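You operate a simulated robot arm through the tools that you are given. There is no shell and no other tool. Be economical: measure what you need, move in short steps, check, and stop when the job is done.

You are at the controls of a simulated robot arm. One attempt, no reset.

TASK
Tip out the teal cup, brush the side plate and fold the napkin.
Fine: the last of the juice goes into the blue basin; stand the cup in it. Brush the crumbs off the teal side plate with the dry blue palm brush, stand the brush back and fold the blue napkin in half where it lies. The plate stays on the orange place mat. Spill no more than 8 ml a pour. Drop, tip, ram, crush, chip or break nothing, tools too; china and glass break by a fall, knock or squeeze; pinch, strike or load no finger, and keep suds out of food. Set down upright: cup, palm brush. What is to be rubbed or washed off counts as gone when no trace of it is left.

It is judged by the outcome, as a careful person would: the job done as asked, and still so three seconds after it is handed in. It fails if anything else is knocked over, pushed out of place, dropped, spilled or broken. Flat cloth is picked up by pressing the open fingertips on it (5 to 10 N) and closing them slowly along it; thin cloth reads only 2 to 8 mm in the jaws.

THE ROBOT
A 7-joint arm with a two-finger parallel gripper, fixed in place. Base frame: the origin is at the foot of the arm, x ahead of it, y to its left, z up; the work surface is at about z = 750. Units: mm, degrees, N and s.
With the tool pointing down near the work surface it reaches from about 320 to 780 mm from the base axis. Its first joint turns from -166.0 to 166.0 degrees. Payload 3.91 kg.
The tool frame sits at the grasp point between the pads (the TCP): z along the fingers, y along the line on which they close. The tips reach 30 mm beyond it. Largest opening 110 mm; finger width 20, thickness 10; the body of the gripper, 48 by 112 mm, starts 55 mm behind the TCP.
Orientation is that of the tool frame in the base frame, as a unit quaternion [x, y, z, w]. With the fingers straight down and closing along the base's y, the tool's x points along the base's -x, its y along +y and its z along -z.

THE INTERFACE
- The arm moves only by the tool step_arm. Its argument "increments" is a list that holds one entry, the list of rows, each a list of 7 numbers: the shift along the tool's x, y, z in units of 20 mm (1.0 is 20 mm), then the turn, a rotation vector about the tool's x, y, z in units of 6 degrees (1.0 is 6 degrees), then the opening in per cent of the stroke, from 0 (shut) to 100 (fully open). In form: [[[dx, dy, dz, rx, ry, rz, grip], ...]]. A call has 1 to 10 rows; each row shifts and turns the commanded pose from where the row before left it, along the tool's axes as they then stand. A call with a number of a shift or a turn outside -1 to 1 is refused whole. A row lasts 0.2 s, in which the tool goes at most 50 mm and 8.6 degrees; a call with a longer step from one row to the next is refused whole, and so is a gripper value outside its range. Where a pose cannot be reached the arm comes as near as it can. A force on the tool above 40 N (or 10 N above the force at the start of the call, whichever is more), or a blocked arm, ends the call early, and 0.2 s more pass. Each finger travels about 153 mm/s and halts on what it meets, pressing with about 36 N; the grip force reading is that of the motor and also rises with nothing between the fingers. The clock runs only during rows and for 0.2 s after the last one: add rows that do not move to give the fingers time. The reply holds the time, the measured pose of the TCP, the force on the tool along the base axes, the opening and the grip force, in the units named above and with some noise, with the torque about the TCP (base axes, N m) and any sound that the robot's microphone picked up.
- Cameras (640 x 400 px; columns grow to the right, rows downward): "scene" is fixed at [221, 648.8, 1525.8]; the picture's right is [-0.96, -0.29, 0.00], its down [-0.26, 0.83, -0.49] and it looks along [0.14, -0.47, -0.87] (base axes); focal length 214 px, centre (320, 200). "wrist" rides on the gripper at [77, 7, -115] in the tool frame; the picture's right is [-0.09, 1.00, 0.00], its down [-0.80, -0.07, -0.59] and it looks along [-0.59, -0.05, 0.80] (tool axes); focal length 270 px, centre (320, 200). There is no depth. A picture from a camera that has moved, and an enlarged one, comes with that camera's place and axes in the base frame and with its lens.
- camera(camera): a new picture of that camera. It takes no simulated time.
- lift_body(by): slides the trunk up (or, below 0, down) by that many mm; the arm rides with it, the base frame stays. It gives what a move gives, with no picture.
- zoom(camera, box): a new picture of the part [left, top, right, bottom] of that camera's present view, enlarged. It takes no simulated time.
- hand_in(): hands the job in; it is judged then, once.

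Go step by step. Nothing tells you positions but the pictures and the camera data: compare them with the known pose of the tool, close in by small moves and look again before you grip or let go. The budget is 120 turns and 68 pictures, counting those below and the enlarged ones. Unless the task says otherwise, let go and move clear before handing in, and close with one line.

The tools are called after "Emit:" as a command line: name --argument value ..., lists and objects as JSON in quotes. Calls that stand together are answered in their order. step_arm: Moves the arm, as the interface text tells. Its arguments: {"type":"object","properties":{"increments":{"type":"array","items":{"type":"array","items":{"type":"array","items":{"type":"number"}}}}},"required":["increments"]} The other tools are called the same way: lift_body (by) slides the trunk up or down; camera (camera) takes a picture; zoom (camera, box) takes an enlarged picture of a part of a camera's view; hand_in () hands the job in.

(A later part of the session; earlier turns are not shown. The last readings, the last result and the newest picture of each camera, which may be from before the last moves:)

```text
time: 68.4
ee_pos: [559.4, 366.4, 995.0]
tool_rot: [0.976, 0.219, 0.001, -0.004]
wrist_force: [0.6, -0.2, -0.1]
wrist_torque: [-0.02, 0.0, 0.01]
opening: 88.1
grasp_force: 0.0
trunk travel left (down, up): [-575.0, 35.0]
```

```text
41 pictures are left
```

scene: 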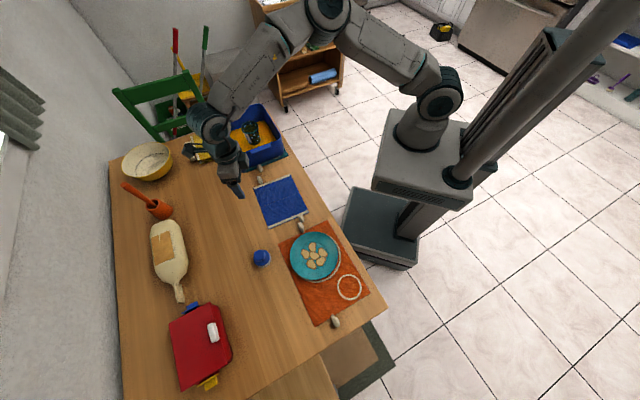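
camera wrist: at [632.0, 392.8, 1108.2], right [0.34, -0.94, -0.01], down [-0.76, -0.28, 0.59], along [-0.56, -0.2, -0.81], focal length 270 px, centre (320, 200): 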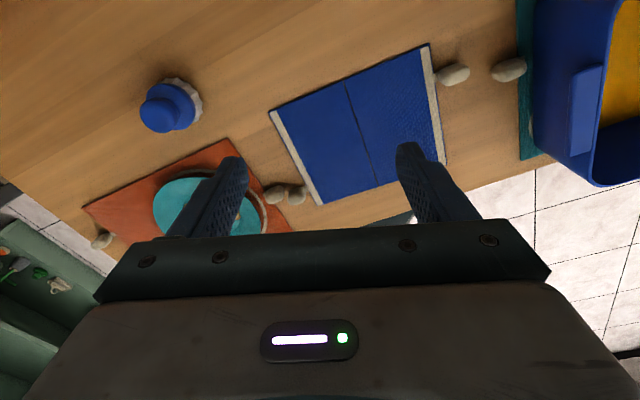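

The brush is near (472, 527) with its knob top around z 797. Moving above it.

Emit:
step_arm --increments '[[[0.05, -0.9, 0.3, 0, 0, -0.42, 60], [0.05, -0.9, 0.3, 0, 0, -0.42, 60], [0.1, -0.9, 0.3, 0, 0, -0.42, 60], [0.1, -0.9, 0.3, 0, 0, -0.42, 60], [0.15, -0.9, 0.3, 0, 0, -0.42, 60], [0.15, -0.9, 0.3, 0, 0, -0.42, 60], [0.2, -0.9, 0.3, 0, 0, -0.42, 60], [0.2, -0.9, 0.3, 0, 0, -0.42, 60], [0.25, -0.9, 0.3, 0, 0, -0.42, 60], [0.25, -0.9, 0.3, 0, 0, -0.42, 60]]]'

Emit:
camera --camera "wrist"

```text
time: 70.6
ee_pos: [476.7, 528.0, 935.8]
tool_rot: [0.905, 0.425, 0.002, -0.003]
wrist_force: [0.1, 1.0, -0.2]
wrist_torque: [0.01, 0.01, 0.01]
opening: 66.0
grasp_force: 0.0
trunk travel left (down, up): [-575.0, 35.0]
```

```text
40 pictures are left
camera wrist: at [531.6, 582.9, 1049.5], right [0.71, -0.7, -0.01], down [-0.57, -0.58, 0.59], along [-0.42, -0.42, -0.81], focal length 270 px, centre (320, 200)
```

wrist: 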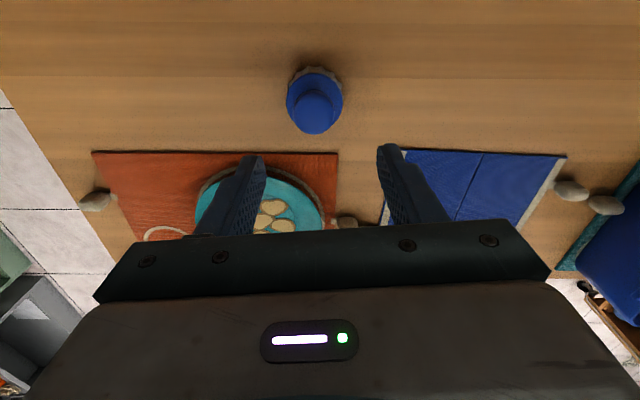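

Centre looks like (470, 529). Small correction and descend to about z 865, then another look.

Emit:
step_arm --increments '[[[-0.08, -0.13, 0.85, 0, 0, 0, 60], [-0.07, -0.13, 0.85, 0, 0, 0, 60], [0, 0, 0.85, 0, 0, 0, 60], [0, 0, 0.85, 0, 0, 0, 60], [0, 0, 0, 0, 0, 0, 60]]]'

Emit:
camera --camera "wrist"

Emit:
zoom --camera "scene" --box '[220, 220, 300, 280]'

```text
time: 71.8
ee_pos: [469.2, 529.5, 867.6]
tool_rot: [0.905, 0.425, 0.002, -0.004]
wrist_force: [0.0, 0.4, 0.3]
wrist_torque: [0.0, -0.01, -0.04]
opening: 65.9
grasp_force: 0.1
trunk travel left (down, up): [-575.0, 35.0]
```

```text
39 pictures are left
camera wrist: at [524.1, 583.8, 981.8], right [0.71, -0.7, -0.01], down [-0.57, -0.58, 0.59], along [-0.42, -0.42, -0.81], focal length 270 px, centre (320, 200)
```

wrist: 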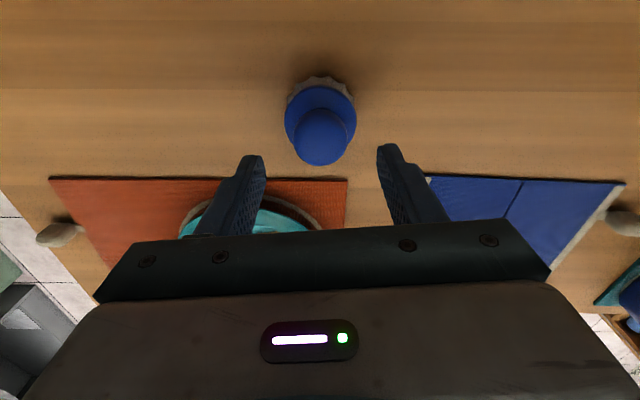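

```text
6.67 times, centred on (260, 250) of scene
camera zoom: at [221.0, 648.8, 1525.8], right [-0.96, -0.29, 0.0], down [-0.26, 0.83, -0.49], along [0.14, -0.47, -0.87], focal length 1430 px, centre (720, -133)
```

zoom: 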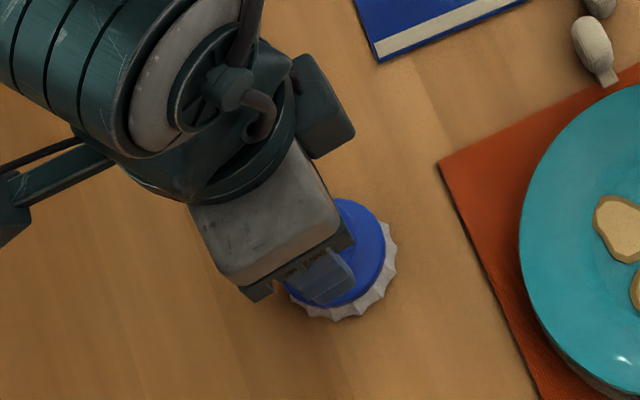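

The tool axis lines up with the knob. Descending to TCP z≈812 with the tips above the flange.

Emit:
step_arm --increments '[[[0.02, 0.04, 0.7, 0, 0, 0, 60], [0, 0, 0.7, 0, 0, 0, 60], [0, 0, 0.7, 0, 0, 0, 60], [0, 0, 0.65, 0, 0, 0, 60], [0, 0, 0, 0, 0, 0, 60]]]'

Emit:
camera --camera "wrist"

```text
time: 73.0
ee_pos: [471.2, 529.6, 813.3]
tool_rot: [0.905, 0.425, 0.001, -0.004]
wrist_force: [0.0, -0.1, 0.1]
wrist_torque: [-0.04, 0.01, 0.02]
opening: 65.9
grasp_force: 0.1
trunk travel left (down, up): [-575.0, 35.0]
```

```text
37 pictures are left
camera wrist: at [526.3, 583.7, 927.2], right [0.71, -0.7, -0.01], down [-0.57, -0.58, 0.59], along [-0.42, -0.42, -0.81], focal length 270 px, centre (320, 200)
```

wrist: 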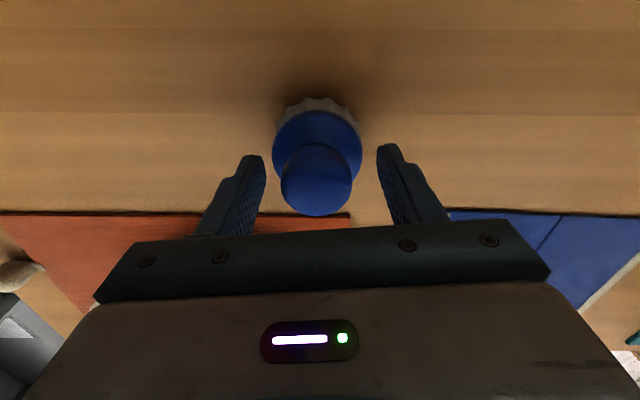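

The knob sits between the pads. Down 6 mm more, then close on it.

Emit:
step_arm --increments '[[[0, -0.1, 0.3, 0, 0, 0, 60], [0, 0, 0, 0, 0, 0, 50], [0, 0, 0, 0, 0, 0, 42], [0, 0, 0, 0, 0, 0, 36], [0, 0, 0, 0, 0, 0, 30], [0, 0, 0, 0, 0, 0, 25], [0, 0, 0, 0, 0, 0, 25]]]'

Emit:
camera --camera "wrist"

```text
time: 74.6
ee_pos: [469.7, 531.4, 806.3]
tool_rot: [0.905, 0.425, 0.003, -0.004]
wrist_force: [1.6, 0.3, 1.8]
wrist_torque: [0.06, -0.1, -0.01]
opening: 53.6
grasp_force: 35.5
trunk travel left (down, up): [-575.0, 35.0]
```

```text
36 pictures are left
camera wrist: at [524.7, 585.4, 921.3], right [0.71, -0.7, -0.01], down [-0.57, -0.58, 0.59], along [-0.42, -0.42, -0.81], focal length 270 px, centre (320, 200)
```

wrist: 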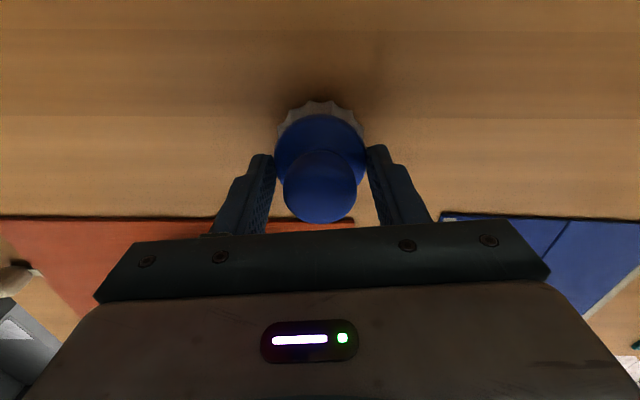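

The tips caught the flange (54 mm). I'll open, rise 9 mm and close on the knob itself.

Emit:
step_arm --increments '[[[0, 0, 0, 0, 0, 0, 60], [0, 0, 0, 0, 0, 0, 62], [0, 0, -0.45, 0, 0, 0, 62], [0, 0, 0, 0, 0, 0, 50], [0, 0, 0, 0, 0, 0, 42], [0, 0, 0, 0, 0, 0, 36], [0, 0, 0, 0, 0, 0, 30], [0, 0, 0, 0, 0, 0, 25], [0, 0, 0, 0, 0, 0, 20], [0, 0, 0, 0, 0, 0, 20]]]'

Emit:
camera --camera "wrist"

```text
time: 76.8
ee_pos: [469.4, 531.4, 815.6]
tool_rot: [0.905, 0.425, 0.002, -0.004]
wrist_force: [0.4, -0.4, -0.3]
wrist_torque: [-0.04, -0.09, 0.04]
opening: 36.7
grasp_force: 35.8
trunk travel left (down, up): [-575.0, 35.0]
```

```text
35 pictures are left
camera wrist: at [525.4, 585.5, 929.8], right [0.71, -0.7, -0.01], down [-0.57, -0.58, 0.59], along [-0.42, -0.42, -0.81], focal length 270 px, centre (320, 200)
```

wrist: 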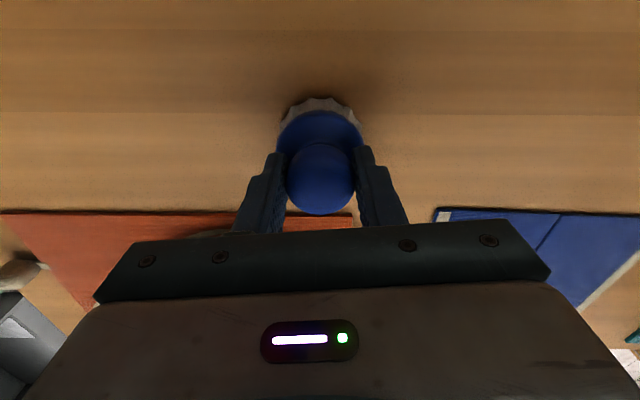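

The knob is held firmly (TCP at z 815.6 with bristles on the table). Lifting and carrying the brush over the plate.

Emit:
step_arm --increments '[[[0, 0, -0.5, 0, 0, 0, 20], [0, 0, -0.8, 0, 0, 0, 20], [0, 0, -1, 0, 0, 0, 20], [0, 0, -1, 0, 0, 0, 20], [0, 0, -1, 0, 0, 0, 20], [0, 0, 0, 0, 0, 0, 20]]]'

Emit:
step_arm --increments '[[[-0.897, -0.497, 0, 0, 0, 0, 20], [-0.897, -0.497, 0, 0, 0, 0, 20], [-0.897, -0.497, 0, 0, 0, 0, 20], [-0.897, -0.497, 0, 0, 0, 0, 20], [-0.897, -0.497, 0, 0, 0, 0, 20], [-0.897, -0.497, 0, 0, 0, 0, 20], [-0.897, -0.497, 0, 0, 0, 0, 20], [-0.897, -0.497, 0, 0, 0, 0, 20], [-0.897, -0.497, 0, 0, 0, 0, 20], [0, 0, 0, 0, 0, 0, 20]]]'

Emit:
camera --camera "wrist"

Emit:
zoom --camera "scene" --box '[260, 210, 380, 300]'

```text
time: 78.2
ee_pos: [469.4, 530.5, 901.9]
tool_rot: [0.905, 0.425, 0.001, -0.004]
wrist_force: [-0.6, -0.8, -0.5]
wrist_torque: [0.03, 0.01, 0.01]
opening: 36.2
grasp_force: 35.7
trunk travel left (down, up): [-575.0, 35.0]
```

```text
time: 80.4
ee_pos: [299.2, 463.2, 900.6]
tool_rot: [0.905, 0.425, 0.002, -0.004]
wrist_force: [-0.5, 0.2, 0.1]
wrist_torque: [-0.02, 0.0, -0.01]
opening: 35.8
grasp_force: 36.5
trunk travel left (down, up): [-575.0, 35.0]
```

```text
34 pictures are left
camera wrist: at [353.4, 517.9, 1014.9], right [0.71, -0.7, -0.01], down [-0.57, -0.58, 0.59], along [-0.42, -0.42, -0.81], focal length 270 px, centre (320, 200)
```

wrist: 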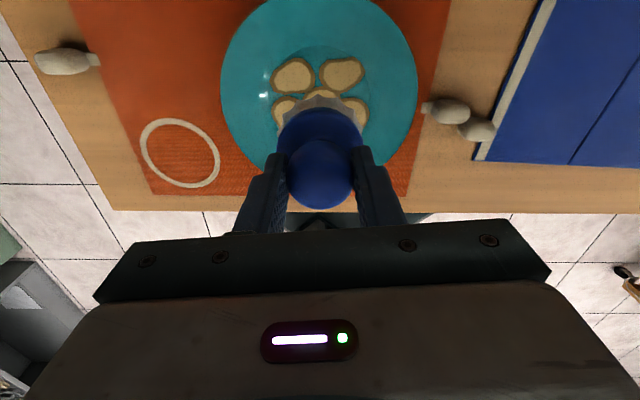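

```text
4.44 times, centred on (320, 255) of scene
camera zoom: at [221.0, 648.8, 1525.8], right [-0.96, -0.29, 0.0], down [-0.26, 0.83, -0.49], along [0.14, -0.47, -0.87], focal length 953 px, centre (320, -44)
```

zoom: 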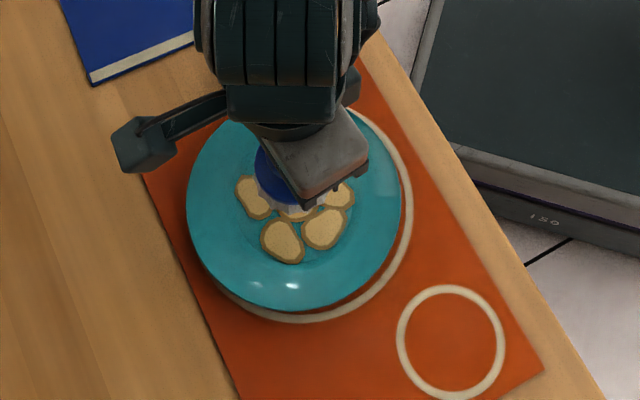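

The brush is above the crumb cluster, centred near (298, 465). Descending gently until the bristles touch the plate.

Emit:
step_arm --increments '[[[0, -0.1, 0.9, 0, 0, 0, 20], [0, 0, 0.9, 0, 0, 0, 20], [0, 0, 0.7, 0, 0, 0, 20], [0, 0, 0.3, 0, 0, 0, 20], [0, 0, 0, 0, 0, 0, 20]]]'

Emit:
step_arm --increments '[[[0, 0, 0.1, 0, 0, 0, 20], [0, 0, 0.1, 0, 0, 0, 20], [0, 0, 0.1, 0, 0, 0, 20], [0, 0, 0, 0, 0, 0, 20]]]'

Emit:
step_arm --increments '[[[0, 0, 0.1, 0, 0, 0, 20], [0, 0, 0.1, 0, 0, 0, 20], [0, 0, 0, 0, 0, 0, 20]]]'

```text
time: 81.6
ee_pos: [296.4, 465.4, 844.0]
tool_rot: [0.905, 0.425, 0.001, -0.003]
wrist_force: [0.0, -0.6, -1.7]
wrist_torque: [0.04, -0.01, 0.05]
opening: 34.4
grasp_force: 36.4
trunk travel left (down, up): [-575.0, 35.0]
```

```text
time: 82.6
ee_pos: [297.1, 466.1, 838.3]
tool_rot: [0.905, 0.425, 0.002, -0.004]
wrist_force: [0.8, -0.4, -0.4]
wrist_torque: [0.01, -0.03, -0.02]
opening: 34.4
grasp_force: 35.9
trunk travel left (down, up): [-575.0, 35.0]
```

```text
time: 83.4
ee_pos: [297.7, 465.0, 834.3]
tool_rot: [0.905, 0.425, 0.003, -0.004]
wrist_force: [-0.6, 0.2, -1.6]
wrist_torque: [-0.02, -0.03, 0.02]
opening: 34.3
grasp_force: 36.1
trunk travel left (down, up): [-575.0, 35.0]
```

The opening has crept from 36.7 to 34.3 mm, so the knob may be slipping; let me check.

Emit:
camera --camera "wrist"

```text
32 pictures are left
camera wrist: at [351.8, 519.7, 949.4], right [0.71, -0.7, -0.01], down [-0.57, -0.58, 0.59], along [-0.42, -0.42, -0.81], focal length 270 px, centre (320, 200)
```

wrist: 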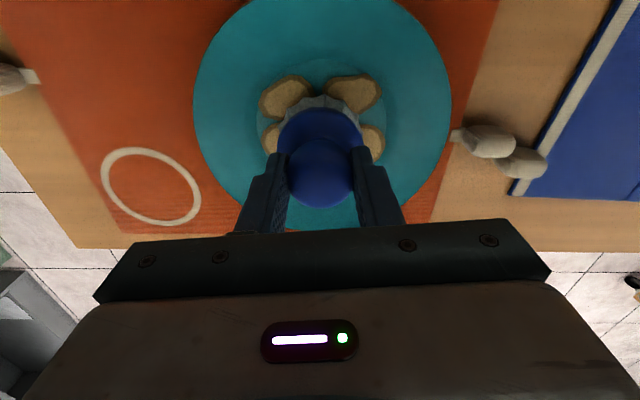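

It slipped a few millimetres. I'll touch down on the plate and then re-seat the grip lower on the knob.

Emit:
step_arm --increments '[[[0, 0, 0.1, 0, 0, 0, 20], [0, 0, 0.1, 0, 0, 0, 20], [0, 0, 0, 0, 0, 0, 20]]]'

Emit:
step_arm --increments '[[[0, 0, 0.1, 0, 0, 0, 20], [0, 0, 0, 0, 0, 0, 20]]]'

Emit:
step_arm --increments '[[[0, 0, 0.1, 0, 0, 0, 20], [0, 0, 0, 0, 0, 0, 20]]]'

```text
time: 84.2
ee_pos: [296.4, 465.5, 831.1]
tool_rot: [0.905, 0.425, 0.002, -0.004]
wrist_force: [0.4, -0.8, 6.7]
wrist_torque: [-0.22, -0.15, -0.05]
opening: 34.6
grasp_force: 36.1
trunk travel left (down, up): [-575.0, 35.0]
```

```text
time: 84.8
ee_pos: [297.2, 465.3, 832.1]
tool_rot: [0.905, 0.425, 0.004, -0.006]
wrist_force: [-1.1, 0.1, 24.6]
wrist_torque: [-0.32, 0.06, -0.03]
opening: 34.7
grasp_force: 36.5
trunk travel left (down, up): [-575.0, 35.0]
```

```text
time: 85.4
ee_pos: [296.0, 465.8, 828.0]
tool_rot: [0.905, 0.425, 0.002, -0.004]
wrist_force: [2.1, 1.4, 25.0]
wrist_torque: [-0.07, -0.2, 0.0]
opening: 34.8
grasp_force: 36.1
trunk travel left (down, up): [-575.0, 35.0]
```

Contact found near z 831. Opening, going 3 mm lower and re-gripping the knob while the brush stands on the plate.

Emit:
step_arm --increments '[[[0, 0, -0.1, 0, 0, 0, 20], [0, 0, 0, 0, 0, 0, 40], [0, 0, 0, 0, 0, 0, 50], [0, 0, 0.25, 0, 0, 0, 50], [0, 0, 0, 0, 0, 0, 40], [0, 0, 0, 0, 0, 0, 34], [0, 0, 0, 0, 0, 0, 28], [0, 0, 0, 0, 0, 0, 20], [0, 0, 0, 0, 0, 0, 20], [0, 0, 0, 0, 0, 0, 20]]]'

Emit:
camera --camera "wrist"

```text
time: 87.6
ee_pos: [295.5, 465.7, 823.4]
tool_rot: [0.905, 0.425, 0.002, -0.003]
wrist_force: [0.5, -0.7, 0.4]
wrist_torque: [0.0, -0.02, -0.02]
opening: 34.7
grasp_force: 35.3
trunk travel left (down, up): [-575.0, 35.0]
```

```text
31 pictures are left
camera wrist: at [351.4, 520.2, 938.7], right [0.71, -0.7, -0.01], down [-0.57, -0.58, 0.59], along [-0.42, -0.42, -0.81], focal length 270 px, centre (320, 200)
```

wrist: 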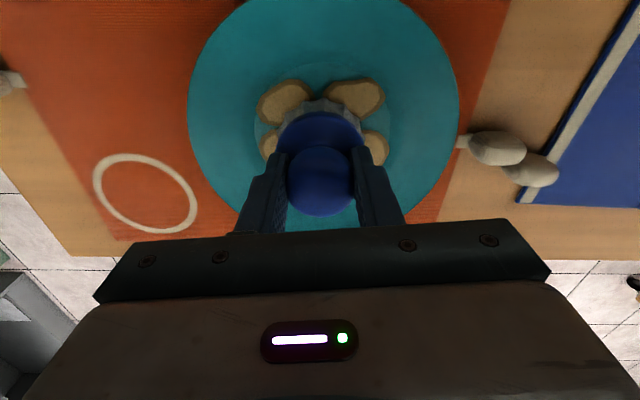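

Now seated under the knob's bulge. I'll press lightly and start sweeping outward, watching the force.

Emit:
step_arm --increments '[[[0, 0, 0.03, 0, 0, 0, 20], [0.35, 0, 0, 0, 0, 0, 20], [0.35, 0, 0, 0, 0, 0, 20], [0, 0, 0, 0, 0, 0, 20]]]'

```text
time: 88.6
ee_pos: [304.7, 476.2, 824.7]
tool_rot: [0.905, 0.425, 0.002, -0.004]
wrist_force: [-2.3, -2.6, 10.5]
wrist_torque: [-0.36, 0.04, -0.07]
opening: 34.2
grasp_force: 35.5
trunk travel left (down, up): [-575.0, 35.0]
```

Force is about 10 N with a small drag. Continuing out and around in a circle with slightly less pressure.

Emit:
step_arm --increments '[[[0.35, 0, -0.02, 0, 0, 0, 20], [0.3, 0, 0, 0, 0, 0, 20], [-0.1, 0.35, 0, 0, 0, 0, 20], [-0.1, 0.35, 0, 0, 0, 0, 20], [-0.25, 0.25, 0, 0, 0, 0, 20], [-0.25, 0.25, 0, 0, 0, 0, 20], [-0.35, 0.1, 0, 0, 0, 0, 20], [-0.35, 0.1, 0, 0, 0, 0, 20]]]'

Emit:
zoom --camera "wrist" --box '[160, 0, 480, 240]'

```text
time: 90.4
ee_pos: [317.8, 446.8, 823.7]
tool_rot: [0.905, 0.424, 0.002, -0.004]
wrist_force: [0.1, 3.1, 7.4]
wrist_torque: [0.03, -0.09, 0.01]
opening: 34.6
grasp_force: 35.7
trunk travel left (down, up): [-575.0, 35.0]
```

```text
1.67 times, centred on (320, 120) of wrist
camera zoom: at [372.9, 500.3, 938.5], right [0.71, -0.7, -0.01], down [-0.57, -0.58, 0.59], along [-0.42, -0.41, -0.81], focal length 450 px, centre (320, 333)
```

zoom: 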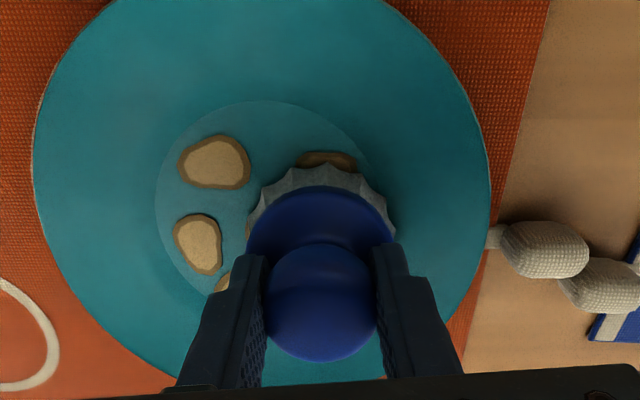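

The brushing is taking effect and the plate is still. Continuing the circle.

Emit:
step_arm --increments '[[[-0.35, -0.1, 0, 0, 0, 0, 20], [-0.35, -0.1, 0, 0, 0, 0, 20], [-0.25, -0.25, 0, 0, 0, 0, 20], [-0.25, -0.25, 0, 0, 0, 0, 20], [-0.1, -0.35, 0, 0, 0, 0, 20], [-0.1, -0.35, 0, 0, 0, 0, 20], [0.1, -0.35, 0, 0, 0, 0, 20], [0.1, -0.35, 0, 0, 0, 0, 20], [0.25, -0.25, 0, 0, 0, 0, 20], [0.25, -0.25, 0, 0, 0, 0, 20]]]'

Emit:
step_arm --increments '[[[0.35, -0.1, 0, 0, 0, 0, 20], [0.35, -0.1, 0, 0, 0, 0, 20], [0.35, 0.1, 0, 0, 0, 0, 20], [0.35, 0.1, 0, 0, 0, 0, 20], [0.25, 0.25, 0, 0, 0, 0, 20], [0.25, 0.25, 0, 0, 0, 0, 20], [0.1, 0.35, 0, 0, 0, 0, 20], [0.1, 0.35, 0, 0, 0, 0, 20]]]'

Emit:
step_arm --increments '[[[-0.1, 0.35, 0, 0, 0, 0, 20], [-0.1, 0.35, 0, 0, 0, 0, 20], [-0.25, 0.25, 0, 0, 0, 0, 20], [-0.25, 0.25, 0, 0, 0, 0, 20], [-0.35, 0.1, 0, 0, 0, 0, 20], [-0.35, 0.1, 0, 0, 0, 0, 20], [0, 0, 0, 0, 0, 0, 20]]]'

Emit:
zoom --camera "wrist" --box '[160, 0, 480, 240]'

```text
time: 92.6
ee_pos: [269.0, 469.6, 823.5]
tool_rot: [0.905, 0.425, 0.002, -0.004]
wrist_force: [-0.2, -1.4, 0.0]
wrist_torque: [-0.09, -0.02, -0.01]
opening: 34.3
grasp_force: 36.5
trunk travel left (down, up): [-575.0, 35.0]
```

```text
time: 94.4
ee_pos: [314.8, 485.1, 824.1]
tool_rot: [0.905, 0.425, 0.002, -0.003]
wrist_force: [-1.1, -0.3, 2.0]
wrist_torque: [-0.06, 0.02, -0.03]
opening: 34.5
grasp_force: 35.4
trunk travel left (down, up): [-575.0, 35.0]
```

```text
time: 96.0
ee_pos: [318.9, 448.0, 823.8]
tool_rot: [0.905, 0.425, 0.002, -0.004]
wrist_force: [0.8, 4.2, 7.3]
wrist_torque: [0.06, -0.17, 0.02]
opening: 34.5
grasp_force: 35.7
trunk travel left (down, up): [-575.0, 35.0]
```

```text
1.67 times, centred on (320, 120) of wrist
camera zoom: at [373.0, 501.8, 938.4], right [0.71, -0.7, -0.01], down [-0.57, -0.58, 0.59], along [-0.42, -0.41, -0.81], focal length 450 px, centre (320, 333)
```

zoom: 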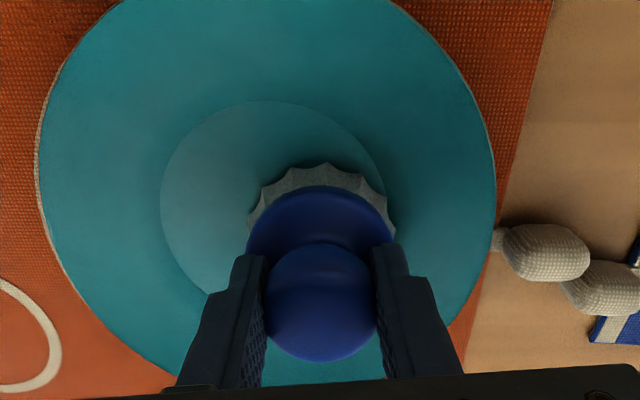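

The visible crumbs are gone. Lifting the brush and checking the whole plate.

Emit:
step_arm --increments '[[[0, 0, -0.5, 0, 0, 0, 20], [0, 0, -1, 0, 0, 0, 20], [0, 0, -1, 0, 0, 0, 20], [0, 0, -1, 0, 0, 0, 20], [0.9, 0.5, -0.5, 0, 0, 0, 20], [0.9, 0.5, 0, 0, 0, 0, 20], [0.9, 0.5, 0, 0, 0, 0, 20], [0.9, 0.5, 0, 0, 0, 0, 20], [0, 0, 0, 0, 0, 0, 20]]]'

Emit:
zoom --camera "scene" --box '[260, 210, 380, 300]'

Emit:
camera --camera "wrist"

```text
time: 98.0
ee_pos: [396.2, 477.7, 905.0]
tool_rot: [0.905, 0.425, 0.001, -0.003]
wrist_force: [0.3, -0.3, -0.8]
wrist_torque: [0.03, -0.01, -0.03]
opening: 34.4
grasp_force: 36.0
trunk travel left (down, up): [-575.0, 35.0]
```

```text
4.44 times, centred on (320, 255) of scene
camera zoom: at [221.0, 648.8, 1525.8], right [-0.96, -0.29, 0.0], down [-0.26, 0.83, -0.49], along [0.14, -0.47, -0.87], focal length 953 px, centre (320, -44)
```

zoom: 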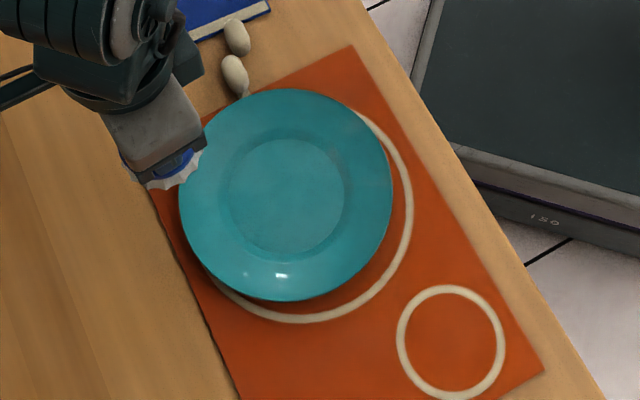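

```text
27 pictures are left
camera wrist: at [450.7, 532.5, 1019.0], right [0.71, -0.7, -0.01], down [-0.57, -0.58, 0.59], along [-0.42, -0.42, -0.81], focal length 270 px, centre (320, 200)
```

wrist: 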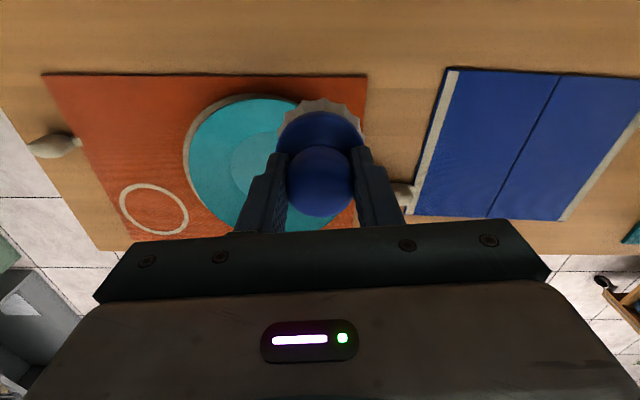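

The plate is clean and on its mat. Carrying the brush back to its spot at (469, 531) and lowering it.

Emit:
step_arm --increments '[[[0.878, 0.222, 0, 0, 0, 0, 20], [0.878, 0.222, 0, 0, 0, 0, 20], [0.878, 0.222, 0, 0, 0, 0, 20], [0.878, 0.222, 0, 0, 0, 0, 20], [0.878, 0.222, 0, 0, 0, 0, 20], [0, 0, 0.8, 0, 0, 0, 20], [0, 0, 0.9, 0, 0, 0, 20], [0, 0, 0.9, 0, 0, 0, 20], [0, 0, 0.9, 0, 0, 0, 20], [0, 0, 0.3, 0, 0, 0, 20]]]'

Emit:
step_arm --increments '[[[0, 0, 0.15, 0, 0, 0, 20], [0, 0, 0.15, 0, 0, 0, 20], [0, 0, 0.1, 0, 0, 0, 20], [0, 0, 0, 0, 0, 0, 20]]]'

Emit:
step_arm --increments '[[[0, 0, 0.08, 0, 0, 0, 20], [0, 0, 0, 0, 0, 0, 20]]]'

```text
time: 100.2
ee_pos: [468.5, 529.9, 827.6]
tool_rot: [0.905, 0.424, 0.002, -0.004]
wrist_force: [-0.5, 0.2, -0.1]
wrist_torque: [0.0, 0.0, -0.01]
opening: 34.5
grasp_force: 35.9
trunk travel left (down, up): [-575.0, 35.0]
```

```text
time: 101.2
ee_pos: [466.8, 530.8, 819.7]
tool_rot: [0.905, 0.425, 0.002, -0.004]
wrist_force: [0.2, 0.3, -1.1]
wrist_torque: [-0.02, 0.02, -0.01]
opening: 34.5
grasp_force: 36.0
trunk travel left (down, up): [-575.0, 35.0]
```

```text
time: 101.8
ee_pos: [468.1, 529.6, 818.0]
tool_rot: [0.905, 0.425, 0.002, -0.003]
wrist_force: [0.0, 0.0, -0.5]
wrist_torque: [-0.02, 0.01, -0.01]
opening: 34.4
grasp_force: 36.0
trunk travel left (down, up): [-575.0, 35.0]
```

Emit:
step_arm --increments '[[[0, 0, 0.08, 0, 0, 0, 20], [0, 0, 0.08, 0, 0, 0, 20], [0, 0, 0, 0, 0, 0, 20]]]'

Emit:
step_arm --increments '[[[0, 0, 0.08, 0, 0, 0, 20], [0, 0, 0, 0, 0, 0, 20]]]'

Emit:
step_arm --increments '[[[0, 0, 0.06, 0, 0, 0, 20], [0, 0, 0, 0, 0, 0, 20]]]'

Emit:
step_arm --increments '[[[0, 0, 0.06, 0, 0, 0, 20], [0, 0, 0, 0, 0, 0, 20]]]'

```text
time: 102.6
ee_pos: [467.6, 531.6, 814.0]
tool_rot: [0.905, 0.425, 0.001, -0.004]
wrist_force: [0.1, 1.2, 0.1]
wrist_torque: [-0.01, -0.01, 0.0]
opening: 34.5
grasp_force: 36.0
trunk travel left (down, up): [-575.0, 35.0]
```

```text
time: 103.2
ee_pos: [468.4, 530.4, 812.9]
tool_rot: [0.905, 0.425, 0.001, -0.004]
wrist_force: [-0.5, 0.0, -1.7]
wrist_torque: [0.02, 0.01, -0.02]
opening: 34.3
grasp_force: 35.9
trunk travel left (down, up): [-575.0, 35.0]
```

```text
time: 103.8
ee_pos: [468.3, 531.0, 812.1]
tool_rot: [0.905, 0.425, 0.002, -0.004]
wrist_force: [-0.2, 0.0, 3.3]
wrist_torque: [-0.15, -0.07, -0.01]
opening: 34.5
grasp_force: 36.0
trunk travel left (down, up): [-575.0, 35.0]
```

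```text
time: 104.4
ee_pos: [468.7, 529.5, 813.0]
tool_rot: [0.905, 0.424, 0.003, -0.004]
wrist_force: [0.3, 0.0, 9.5]
wrist_torque: [-0.24, -0.11, -0.02]
opening: 34.7
grasp_force: 35.7
trunk travel left (down, up): [-575.0, 35.0]
```

The brush is down. Opening and rising clear.

Emit:
step_arm --increments '[[[0, 0, -0.03, 0, 0, 0, 34], [0, 0, 0, 0, 0, 0, 42], [0, 0, 0, 0, 0, 0, 52], [0, 0, 0, 0, 0, 0, 60], [0, 0, -0.4, 0, 0, 0, 60], [0, 0, -0.8, 0, 0, 0, 60], [0, 0, -1, 0, 0, 0, 60], [0, 0, -1, 0, 0, 0, 60], [0, 0, -1, 0, 0, 0, 60], [0, 0, -1, 0, 0, 0, 60]]]'

Emit:
camera --camera "wrist"

```text
time: 106.6
ee_pos: [466.6, 527.6, 914.6]
tool_rot: [0.905, 0.424, 0.001, -0.004]
wrist_force: [0.2, 0.2, 0.5]
wrist_torque: [0.02, 0.01, 0.03]
opening: 66.0
grasp_force: 0.1
trunk travel left (down, up): [-575.0, 35.0]
```

```text
26 pictures are left
camera wrist: at [522.0, 583.0, 1029.3], right [0.71, -0.7, -0.01], down [-0.57, -0.58, 0.59], along [-0.42, -0.42, -0.81], focal length 270 px, centre (320, 200)
```

wrist: 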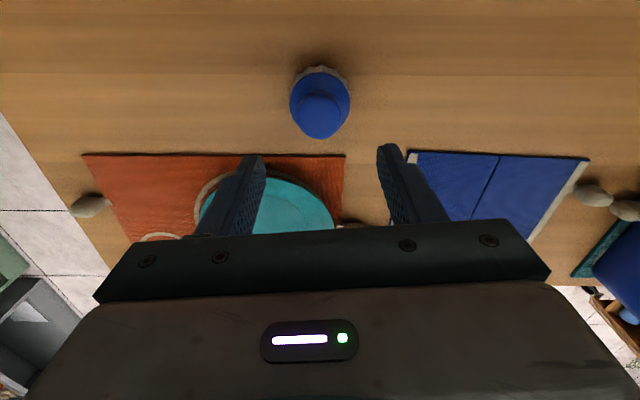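

The brush stands upright. Next the napkin: moving over it for a close view.

Emit:
step_arm --increments '[[[-0.4, 0.95, -0.5, 0, 0, 0, 60], [-0.4, 0.95, -0.5, 0, 0, 0, 60], [-0.4, 0.95, -0.5, 0, 0, 0, 60], [-0.4, 0.95, -0.5, 0, 0, 0, 60], [-0.4, 0.95, -0.5, 0, 0, 0, 60], [-0.4, 0.95, -0.5, 0, 0, 0, 60], [-0.4, 0.95, 0, 0, 0, 0, 60], [-0.4, 0.95, 0, 0, 0, 0, 60], [-0.4, 0.95, 0, 0, 0, 0, 60], [0, 0, 0, 0, 0, 0, 60]]]'

Emit:
camera --camera "wrist"

```text
time: 108.8
ee_pos: [551.6, 363.7, 973.8]
tool_rot: [0.905, 0.424, 0.001, -0.004]
wrist_force: [-0.4, -0.5, 0.1]
wrist_torque: [-0.01, -0.01, -0.03]
opening: 66.3
grasp_force: 0.1
trunk travel left (down, up): [-575.0, 35.0]
```

```text
25 pictures are left
camera wrist: at [607.1, 417.8, 1089.2], right [0.71, -0.7, -0.01], down [-0.57, -0.58, 0.59], along [-0.42, -0.42, -0.81], focal length 270 px, centre (320, 200)
```

wrist: 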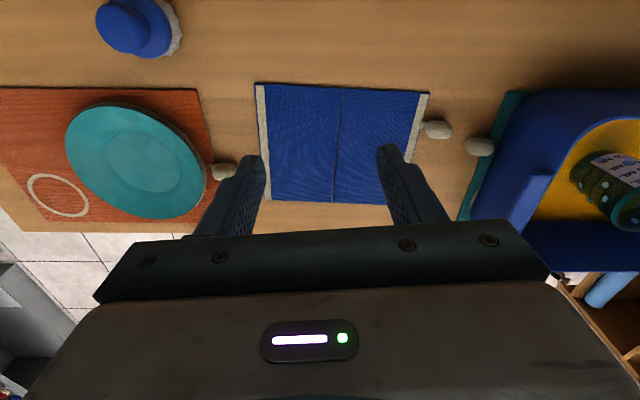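

Let me check the cup in the basin and the napkin's details.

Emit:
zoom --camera "scene" --box '[205, 90, 305, 165]'

Emit:
zoom --camera "wrist" --box '[200, 60, 520, 240]'

```text
5.33 times, centred on (255, 128) of scene
camera zoom: at [221.0, 648.8, 1525.8], right [-0.96, -0.29, 0.0], down [-0.26, 0.83, -0.49], along [0.14, -0.47, -0.87], focal length 1144 px, centre (667, 587)
```

zoom: 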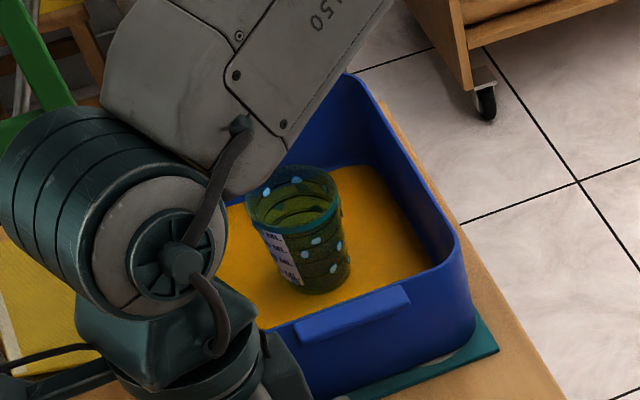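

```text
2.00 times, centred on (360, 150) of wrist
camera zoom: at [607.1, 417.8, 1089.2], right [0.71, -0.7, -0.01], down [-0.57, -0.58, 0.59], along [-0.42, -0.42, -0.81], focal length 541 px, centre (240, 300)
```

zoom: 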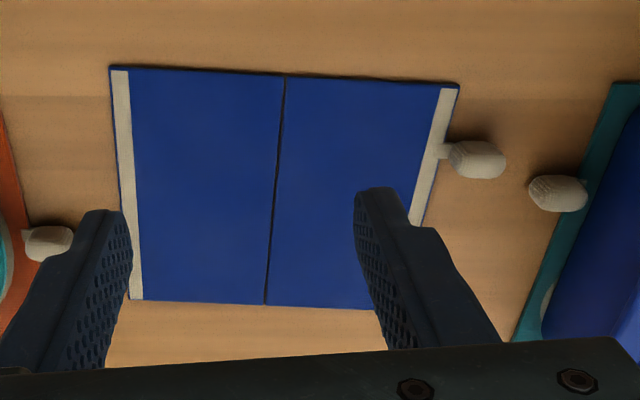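

The cup stands upright. The napkin spans (498,417), (637,266), (510,151), (371,303) with the crease in the middle; I'll pinch the basin-side edge at its middle and fold it to the other edge. Aligning the closing line across that edge and coming above it.

Emit:
step_arm --increments '[[[0, 0, 0, 0, 0, 0.64, 60], [0, 0, 0, 0, 0, 0.64, 60], [-0.743, 0.845, 0.9, 0, 0, 0, 40], [-0.743, 0.845, 0.9, 0, 0, 0, 30], [-0.743, 0.845, 0.9, 0, 0, 0, 27], [-0.743, 0.845, 0.9, 0, 0, 0, 27], [-0.743, 0.845, 0.9, 0, 0, 0, 27], [-0.743, 0.845, 0.9, 0, 0, 0, 27], [0, 0, 0, 0, 0, 0, 27]]]'

Emit:
camera --camera "wrist"

Emit:
zoom --camera "scene" --box '[230, 150, 330, 230]'

```text
time: 110.8
ee_pos: [556.1, 229.2, 863.6]
tool_rot: [0.931, 0.364, 0.002, -0.004]
wrist_force: [0.3, -0.2, 0.3]
wrist_torque: [-0.03, 0.0, 0.0]
opening: 29.9
grasp_force: 0.0
trunk travel left (down, up): [-575.0, 35.0]
```

```text
22 pictures are left
camera wrist: at [617.6, 276.0, 978.7], right [0.61, -0.79, -0.01], down [-0.64, -0.5, 0.59], along [-0.47, -0.36, -0.81], focal length 270 px, centre (320, 200)
```

wrist: 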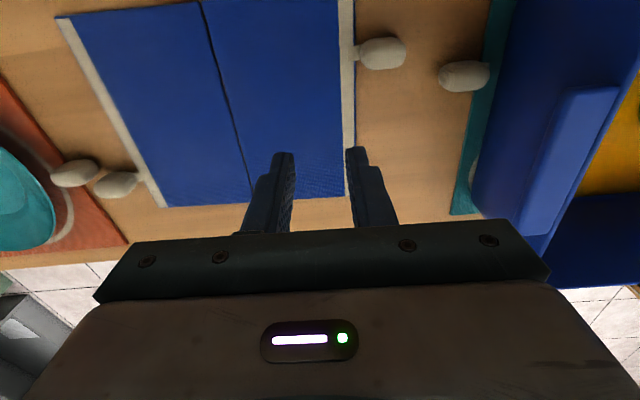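

```text
5.00 times, centred on (280, 190) of scene
camera zoom: at [221.0, 648.8, 1525.8], right [-0.96, -0.29, 0.0], down [-0.26, 0.83, -0.49], along [0.14, -0.47, -0.87], focal length 1072 px, centre (520, 250)
```

zoom: 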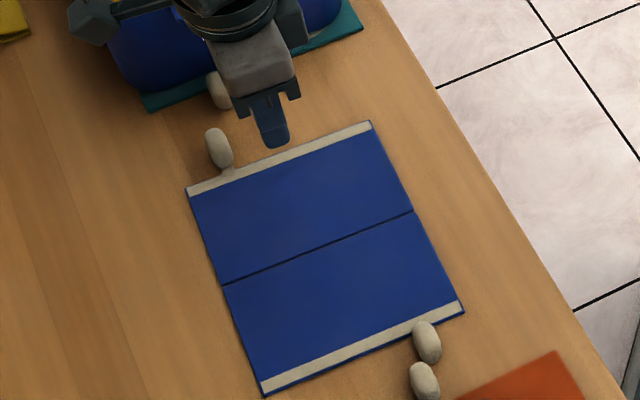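

The pinch point will land about 27 mm inside the edge, clear of the tassel. Descending until the tips press.

Emit:
step_arm --increments '[[[0, 0, 0.9, 0, 0, 0, 27], [0, 0, 0.9, 0, 0, 0, 27], [0, 0, 0.9, 0, 0, 0, 27], [0, 0, 0.6, 0, 0, 0, 27], [0, 0, 0.25, 0, 0, 0, 27], [0, 0, 0, 0, 0, 0, 27]]]'

Emit:
step_arm --increments '[[[0, 0, 0.08, 0, 0, 0, 27], [0, 0, 0.08, 0, 0, 0, 27], [0, 0, 0, 0, 0, 0, 27]]]'

Emit:
step_arm --increments '[[[0, 0, 0.07, 0, 0, 0, 27], [0, 0, 0, 0, 0, 0, 27]]]'

```text
time: 112.2
ee_pos: [555.8, 231.3, 794.3]
tool_rot: [0.932, 0.363, 0.001, -0.003]
wrist_force: [0.0, 0.4, 0.8]
wrist_torque: [0.01, 0.03, 0.05]
opening: 29.4
grasp_force: 0.0
trunk travel left (down, up): [-575.0, 35.0]
```

```text
time: 113.0
ee_pos: [557.0, 229.1, 791.0]
tool_rot: [0.932, 0.363, 0.001, -0.004]
wrist_force: [-0.2, 0.0, -0.2]
wrist_torque: [-0.01, 0.01, 0.01]
opening: 29.5
grasp_force: 0.0
trunk travel left (down, up): [-575.0, 35.0]
```

```text
time: 113.6
ee_pos: [556.2, 231.3, 791.2]
tool_rot: [0.932, 0.363, 0.002, -0.004]
wrist_force: [0.2, 0.3, 0.8]
wrist_torque: [0.01, 0.02, 0.0]
opening: 29.5
grasp_force: 0.1
trunk travel left (down, up): [-575.0, 35.0]
```

Emit:
step_arm --increments '[[[0, 0, 0.1, 0, 0, 0, 27], [0, 0, 0.1, 0, 0, 0, 27], [0, 0, 0, 0, 0, 0, 27]]]'

Emit:
step_arm --increments '[[[0, 0, 0.08, 0, 0, 0, 27], [0, 0, 0, 0, 0, 0, 27]]]'

Emit:
step_arm --increments '[[[0, 0, 0.07, 0, 0, 0, 27], [0, 0, 0, 0, 0, 0, 27]]]'

Emit:
step_arm --increments '[[[0, 0, 0.06, 0, 0, 0, 27], [0, 0, 0, 0, 0, 0, 27]]]'

```text
time: 114.4
ee_pos: [556.9, 231.7, 786.4]
tool_rot: [0.932, 0.363, 0.002, -0.003]
wrist_force: [0.1, -0.5, -0.8]
wrist_torque: [0.02, 0.01, -0.01]
opening: 29.7
grasp_force: 0.0
trunk travel left (down, up): [-575.0, 35.0]
```

```text
time: 115.0
ee_pos: [557.7, 232.3, 783.8]
tool_rot: [0.932, 0.363, 0.001, -0.003]
wrist_force: [-0.8, -0.1, 0.4]
wrist_torque: [-0.02, 0.0, -0.01]
opening: 29.9
grasp_force: 0.1
trunk travel left (down, up): [-575.0, 35.0]
```

```text
time: 115.6
ee_pos: [557.1, 230.8, 783.8]
tool_rot: [0.931, 0.364, 0.002, -0.004]
wrist_force: [2.1, 0.9, 7.1]
wrist_torque: [-0.04, -0.09, 0.04]
opening: 29.6
grasp_force: 0.0
trunk travel left (down, up): [-575.0, 35.0]
```

```text
time: 116.2
ee_pos: [556.7, 231.5, 783.6]
tool_rot: [0.931, 0.364, 0.004, -0.004]
wrist_force: [2.9, 0.6, 20.9]
wrist_torque: [-0.06, -0.11, -0.03]
opening: 29.7
grasp_force: 0.0
trunk travel left (down, up): [-575.0, 35.0]
```

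Pressed at about 21 N; easing back to about 7 N and then closing slowly.

Emit:
step_arm --increments '[[[0, 0, -0.06, 0, 0, 0, 27], [0, 0, 0, 0, 0, 0, 27]]]'

Emit:
step_arm --increments '[[[0, 0, 0, 0, 0, 0, 25], [0, 0, 0, 0, 0, 0, 22], [0, 0, 0, 0, 0, 0, 19], [0, 0, 0, 0, 0, 0, 16], [0, 0, 0, 0, 0, 0, 13], [0, 0, 0, 0, 0, 0, 10], [0, 0, 0, 0, 0, 0, 7], [0, 0, 0, 0, 0, 0, 4], [0, 0, 0, 0, 0, 0, 1], [0, 0, 0, 0, 0, 0, 0]]]'

Emit:
camera --camera "wrist"

```text
time: 116.8
ee_pos: [556.9, 231.6, 783.3]
tool_rot: [0.932, 0.363, 0.002, -0.003]
wrist_force: [4.5, 1.6, 14.8]
wrist_torque: [-0.03, -0.18, -0.02]
opening: 29.6
grasp_force: 0.0
trunk travel left (down, up): [-575.0, 35.0]
```

```text
time: 119.0
ee_pos: [555.4, 231.5, 783.3]
tool_rot: [0.932, 0.363, 0.003, -0.005]
wrist_force: [1.7, -4.4, 13.5]
wrist_torque: [-0.16, -0.01, -0.01]
opening: 0.0
grasp_force: 36.1
trunk travel left (down, up): [-575.0, 35.0]
```

```text
20 pictures are left
camera wrist: at [617.4, 277.2, 898.5], right [0.61, -0.79, -0.01], down [-0.64, -0.5, 0.59], along [-0.47, -0.36, -0.81], focal length 270 px, centre (320, 200)
```

wrist: 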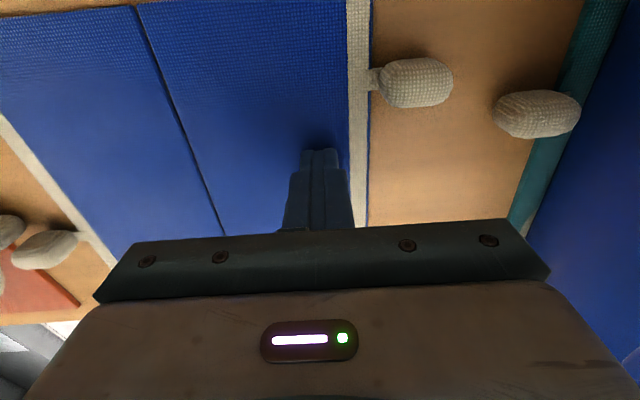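

The jaws closed on nothing; the cloth stayed flat, and the pressure was a bit above the 10 N advised. Retrying with about 7 N and a slower close.

Emit:
step_arm --increments '[[[0, 0, -0.25, 0, 0, 0, 0], [0, 0, 0, 0, 0, 0, 15], [0, 0, 0, 0, 0, 0, 27], [0, 0, 0, 0, 0, 0, 27], [0, 0, 0.1, 0, 0, 0, 27], [0, 0, 0, 0, 0, 0, 27]]]'

Emit:
step_arm --increments '[[[0, 0, 0.05, 0, 0, 0, 27], [0, 0, 0, 0, 0, 0, 27]]]'

Emit:
step_arm --increments '[[[0, 0, 0.05, 0, 0, 0, 27], [0, 0, 0, 0, 0, 0, 27]]]'

```text
time: 120.4
ee_pos: [556.6, 231.4, 785.4]
tool_rot: [0.932, 0.363, 0.002, -0.004]
wrist_force: [1.3, -1.2, -0.3]
wrist_torque: [-0.02, 0.01, -0.01]
opening: 29.6
grasp_force: 0.1
trunk travel left (down, up): [-575.0, 35.0]
```

```text
time: 121.0
ee_pos: [556.2, 230.7, 785.4]
tool_rot: [0.932, 0.363, 0.001, -0.003]
wrist_force: [0.8, -0.9, 0.2]
wrist_torque: [0.0, -0.03, -0.01]
opening: 29.6
grasp_force: 0.3
trunk travel left (down, up): [-575.0, 35.0]
```

```text
time: 121.6
ee_pos: [555.7, 229.9, 784.6]
tool_rot: [0.932, 0.363, 0.002, -0.003]
wrist_force: [-0.2, 0.0, 3.5]
wrist_torque: [-0.06, -0.02, -0.01]
opening: 29.4
grasp_force: 0.0
trunk travel left (down, up): [-575.0, 35.0]
```

Emit:
step_arm --increments '[[[0, 0, 0.02, 0, 0, 0, 27], [0, 0, 0, 0, 0, 0, 27]]]'

Emit:
step_arm --increments '[[[0, 0, 0, 0, 0, 0, 26], [0, 0, 0, 0, 0, 0, 25], [0, 0, 0, 0, 0, 0, 24], [0, 0, 0, 0, 0, 0, 23], [0, 0, 0, 0, 0, 0, 22], [0, 0, 0, 0, 0, 0, 21], [0, 0, 0, 0, 0, 0, 20], [0, 0, 0, 0, 0, 0, 19], [0, 0, 0, 0, 0, 0, 18], [0, 0, 0, 0, 0, 0, 17]]]'

Emit:
zoom --camera "wrist" --box '[200, 60, 440, 240]'

```text
time: 122.2
ee_pos: [556.8, 230.3, 783.3]
tool_rot: [0.932, 0.364, 0.002, -0.003]
wrist_force: [1.7, -0.3, 8.7]
wrist_torque: [-0.07, -0.05, 0.0]
opening: 29.4
grasp_force: 0.1
trunk travel left (down, up): [-575.0, 35.0]
```

```text
time: 124.4
ee_pos: [556.2, 229.8, 785.2]
tool_rot: [0.932, 0.363, 0.003, -0.003]
wrist_force: [1.4, -1.8, 12.6]
wrist_torque: [-0.15, -0.04, 0.0]
opening: 22.3
grasp_force: 3.5
trunk travel left (down, up): [-575.0, 35.0]
```

```text
2.22 times, centred on (320, 150) of wrist
camera zoom: at [617.7, 276.8, 898.6], right [0.61, -0.79, -0.01], down [-0.64, -0.5, 0.59], along [-0.47, -0.36, -0.81], focal length 601 px, centre (320, 311)
```

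zoom: 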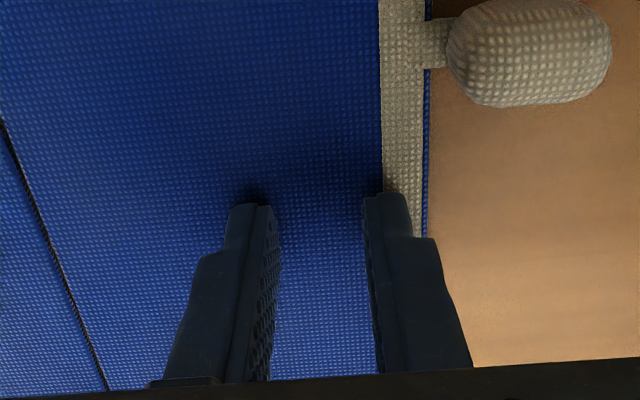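

Grip force is showing 3.5 N drag at 8–12 N press. Continuing the slow close.

Emit:
step_arm --increments '[[[0, 0, -0.01, 0, 0, 0, 16], [0, 0, 0, 0, 0, 0, 15], [0, 0, 0, 0, 0, 0, 14], [0, 0, 0, 0, 0, 0, 13], [0, 0, 0, 0, 0, 0, 12], [0, 0, 0, 0, 0, 0, 11], [0, 0, 0, 0, 0, 0, 10], [0, 0, 0, 0, 0, 0, 9], [0, 0, 0, 0, 0, 0, 8], [0, 0, 0, 0, 0, 0, 7]]]'

Emit:
step_arm --increments '[[[0, 0, 0, 0, 0, 0, 6], [0, 0, 0, 0, 0, 0, 5], [0, 0, 0, 0, 0, 0, 4], [0, 0, 0, 0, 0, 0, 3], [0, 0, 0, 0, 0, 0, 2], [0, 0, 0, 0, 0, 0, 1], [0, 0, 0, 0, 0, 0, 0], [0, 0, 0, 0, 0, 0, 0]]]'

```text
time: 126.6
ee_pos: [556.4, 230.7, 783.9]
tool_rot: [0.932, 0.363, 0.001, -0.004]
wrist_force: [0.8, -1.4, 3.2]
wrist_torque: [-0.08, -0.03, 0.06]
opening: 8.5
grasp_force: 0.7
trunk travel left (down, up): [-575.0, 35.0]
```

```text
time: 128.4
ee_pos: [556.4, 230.4, 783.4]
tool_rot: [0.932, 0.363, 0.001, -0.004]
wrist_force: [0.9, -1.7, 1.9]
wrist_torque: [-0.02, 0.01, 0.0]
opening: 0.0
grasp_force: 36.2
trunk travel left (down, up): [-575.0, 35.0]
```

The flat cloth won't gather there. The woven toggle attached to the edge at about (621, 223) is a much better hold, and gripping it with the closing line parallel to the crease lets it pivot between the pads. I'll rise, yaw 90° and look at it.

Emit:
step_arm --increments '[[[0, 0, -0.6, 0, 0, 0, 5], [0, 0, -1, 0, 0, 0, 30], [0, 0, -1, 0, 0, -1, 46], [0, 0, -1, 0, 0, -1, 46], [0, 0, -1, 0, 0, -1, 46], [0, 0, 0, 0, 0, -1, 46], [0, 0, 0, 0, 0, -1, 46], [0, 0, 0, 0, 0, -1, 46], [0, 0, 0, 0, 0, -1, 46], [0, 0, 0, 0, 0, -1, 46]]]'

Emit:
step_arm --increments '[[[0, 0, 0, 0, 0, -1, 46], [0, 0, 0, 0, 0, -1, 46], [0, 0, 0, 0, 0, -1, 46], [0, 0, 0, 0, 0, -1, 46], [0, 0, 0, 0, 0, -1, 46], [0, 0, 0, 0, 0, -1, 46], [0, 0, 0, 0, 0, -1, 46], [-0.82, 0.72, 0, 0, 0, 0, 46], [-0.82, 0.72, 0, 0, 0, 0, 46], [-0.82, 0.72, 0, 0, 0, 0, 46]]]'

Emit:
camera --camera "wrist"

```text
time: 130.6
ee_pos: [555.7, 230.5, 875.2]
tool_rot: [0.703, 0.712, 0.004, -0.003]
wrist_force: [-0.4, 0.1, 0.1]
wrist_torque: [-0.01, -0.02, -0.01]
opening: 50.7
grasp_force: 0.0
trunk travel left (down, up): [-575.0, 35.0]
```

```text
time: 132.8
ee_pos: [622.1, 222.5, 875.3]
tool_rot: [0.402, 0.916, 0.004, -0.002]
wrist_force: [0.5, 0.2, -0.1]
wrist_torque: [0.01, -0.01, -0.01]
opening: 50.7
grasp_force: 0.2
trunk travel left (down, up): [-575.0, 35.0]
```

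```text
18 pictures are left
camera wrist: at [575.0, 283.3, 991.1], right [0.79, 0.61, 0.0], down [0.49, -0.64, 0.59], along [0.36, -0.46, -0.81], focal length 270 px, centre (320, 200)
```

wrist: 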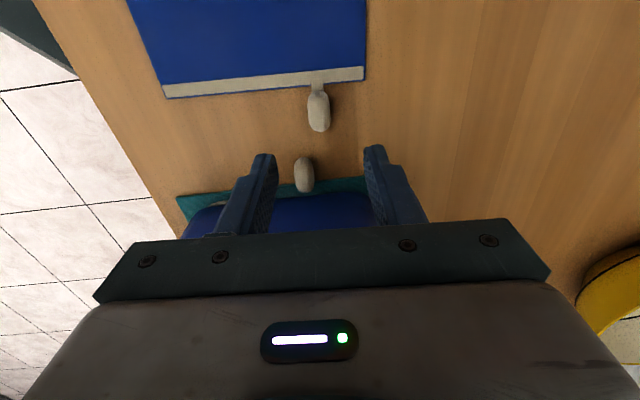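

The toggle is directly under the tool, 4 mm off. Correcting and descending to straddle it.

Emit:
step_arm --increments '[[[0.18, -0.03, 0.8, 0, 0, 0, 46], [0, 0, 0.9, 0, 0, 0, 46], [0, 0, 0.9, 0, 0, 0, 46], [0, 0, 0.9, 0, 0, 0, 46], [0, 0, 0.5, 0, 0, 0, 46], [0, 0, 0.2, 0, 0, 0, 46], [0, 0, 0, 0, 0, 0, 46]]]'

Emit:
camera --camera "wrist"

```text
time: 134.4
ee_pos: [618.6, 226.0, 790.6]
tool_rot: [0.402, 0.916, 0.004, -0.001]
wrist_force: [-0.2, -0.2, -0.2]
wrist_torque: [-0.01, -0.04, -0.01]
opening: 50.6
grasp_force: 0.1
trunk travel left (down, up): [-575.0, 35.0]
```

```text
17 pictures are left
camera wrist: at [572.3, 287.0, 905.9], right [0.79, 0.61, 0.0], down [0.49, -0.64, 0.59], along [0.36, -0.46, -0.81], focal length 270 px, centre (320, 200)
```

wrist: 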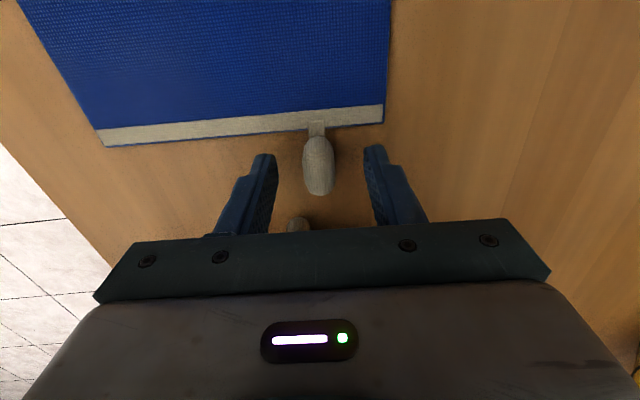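

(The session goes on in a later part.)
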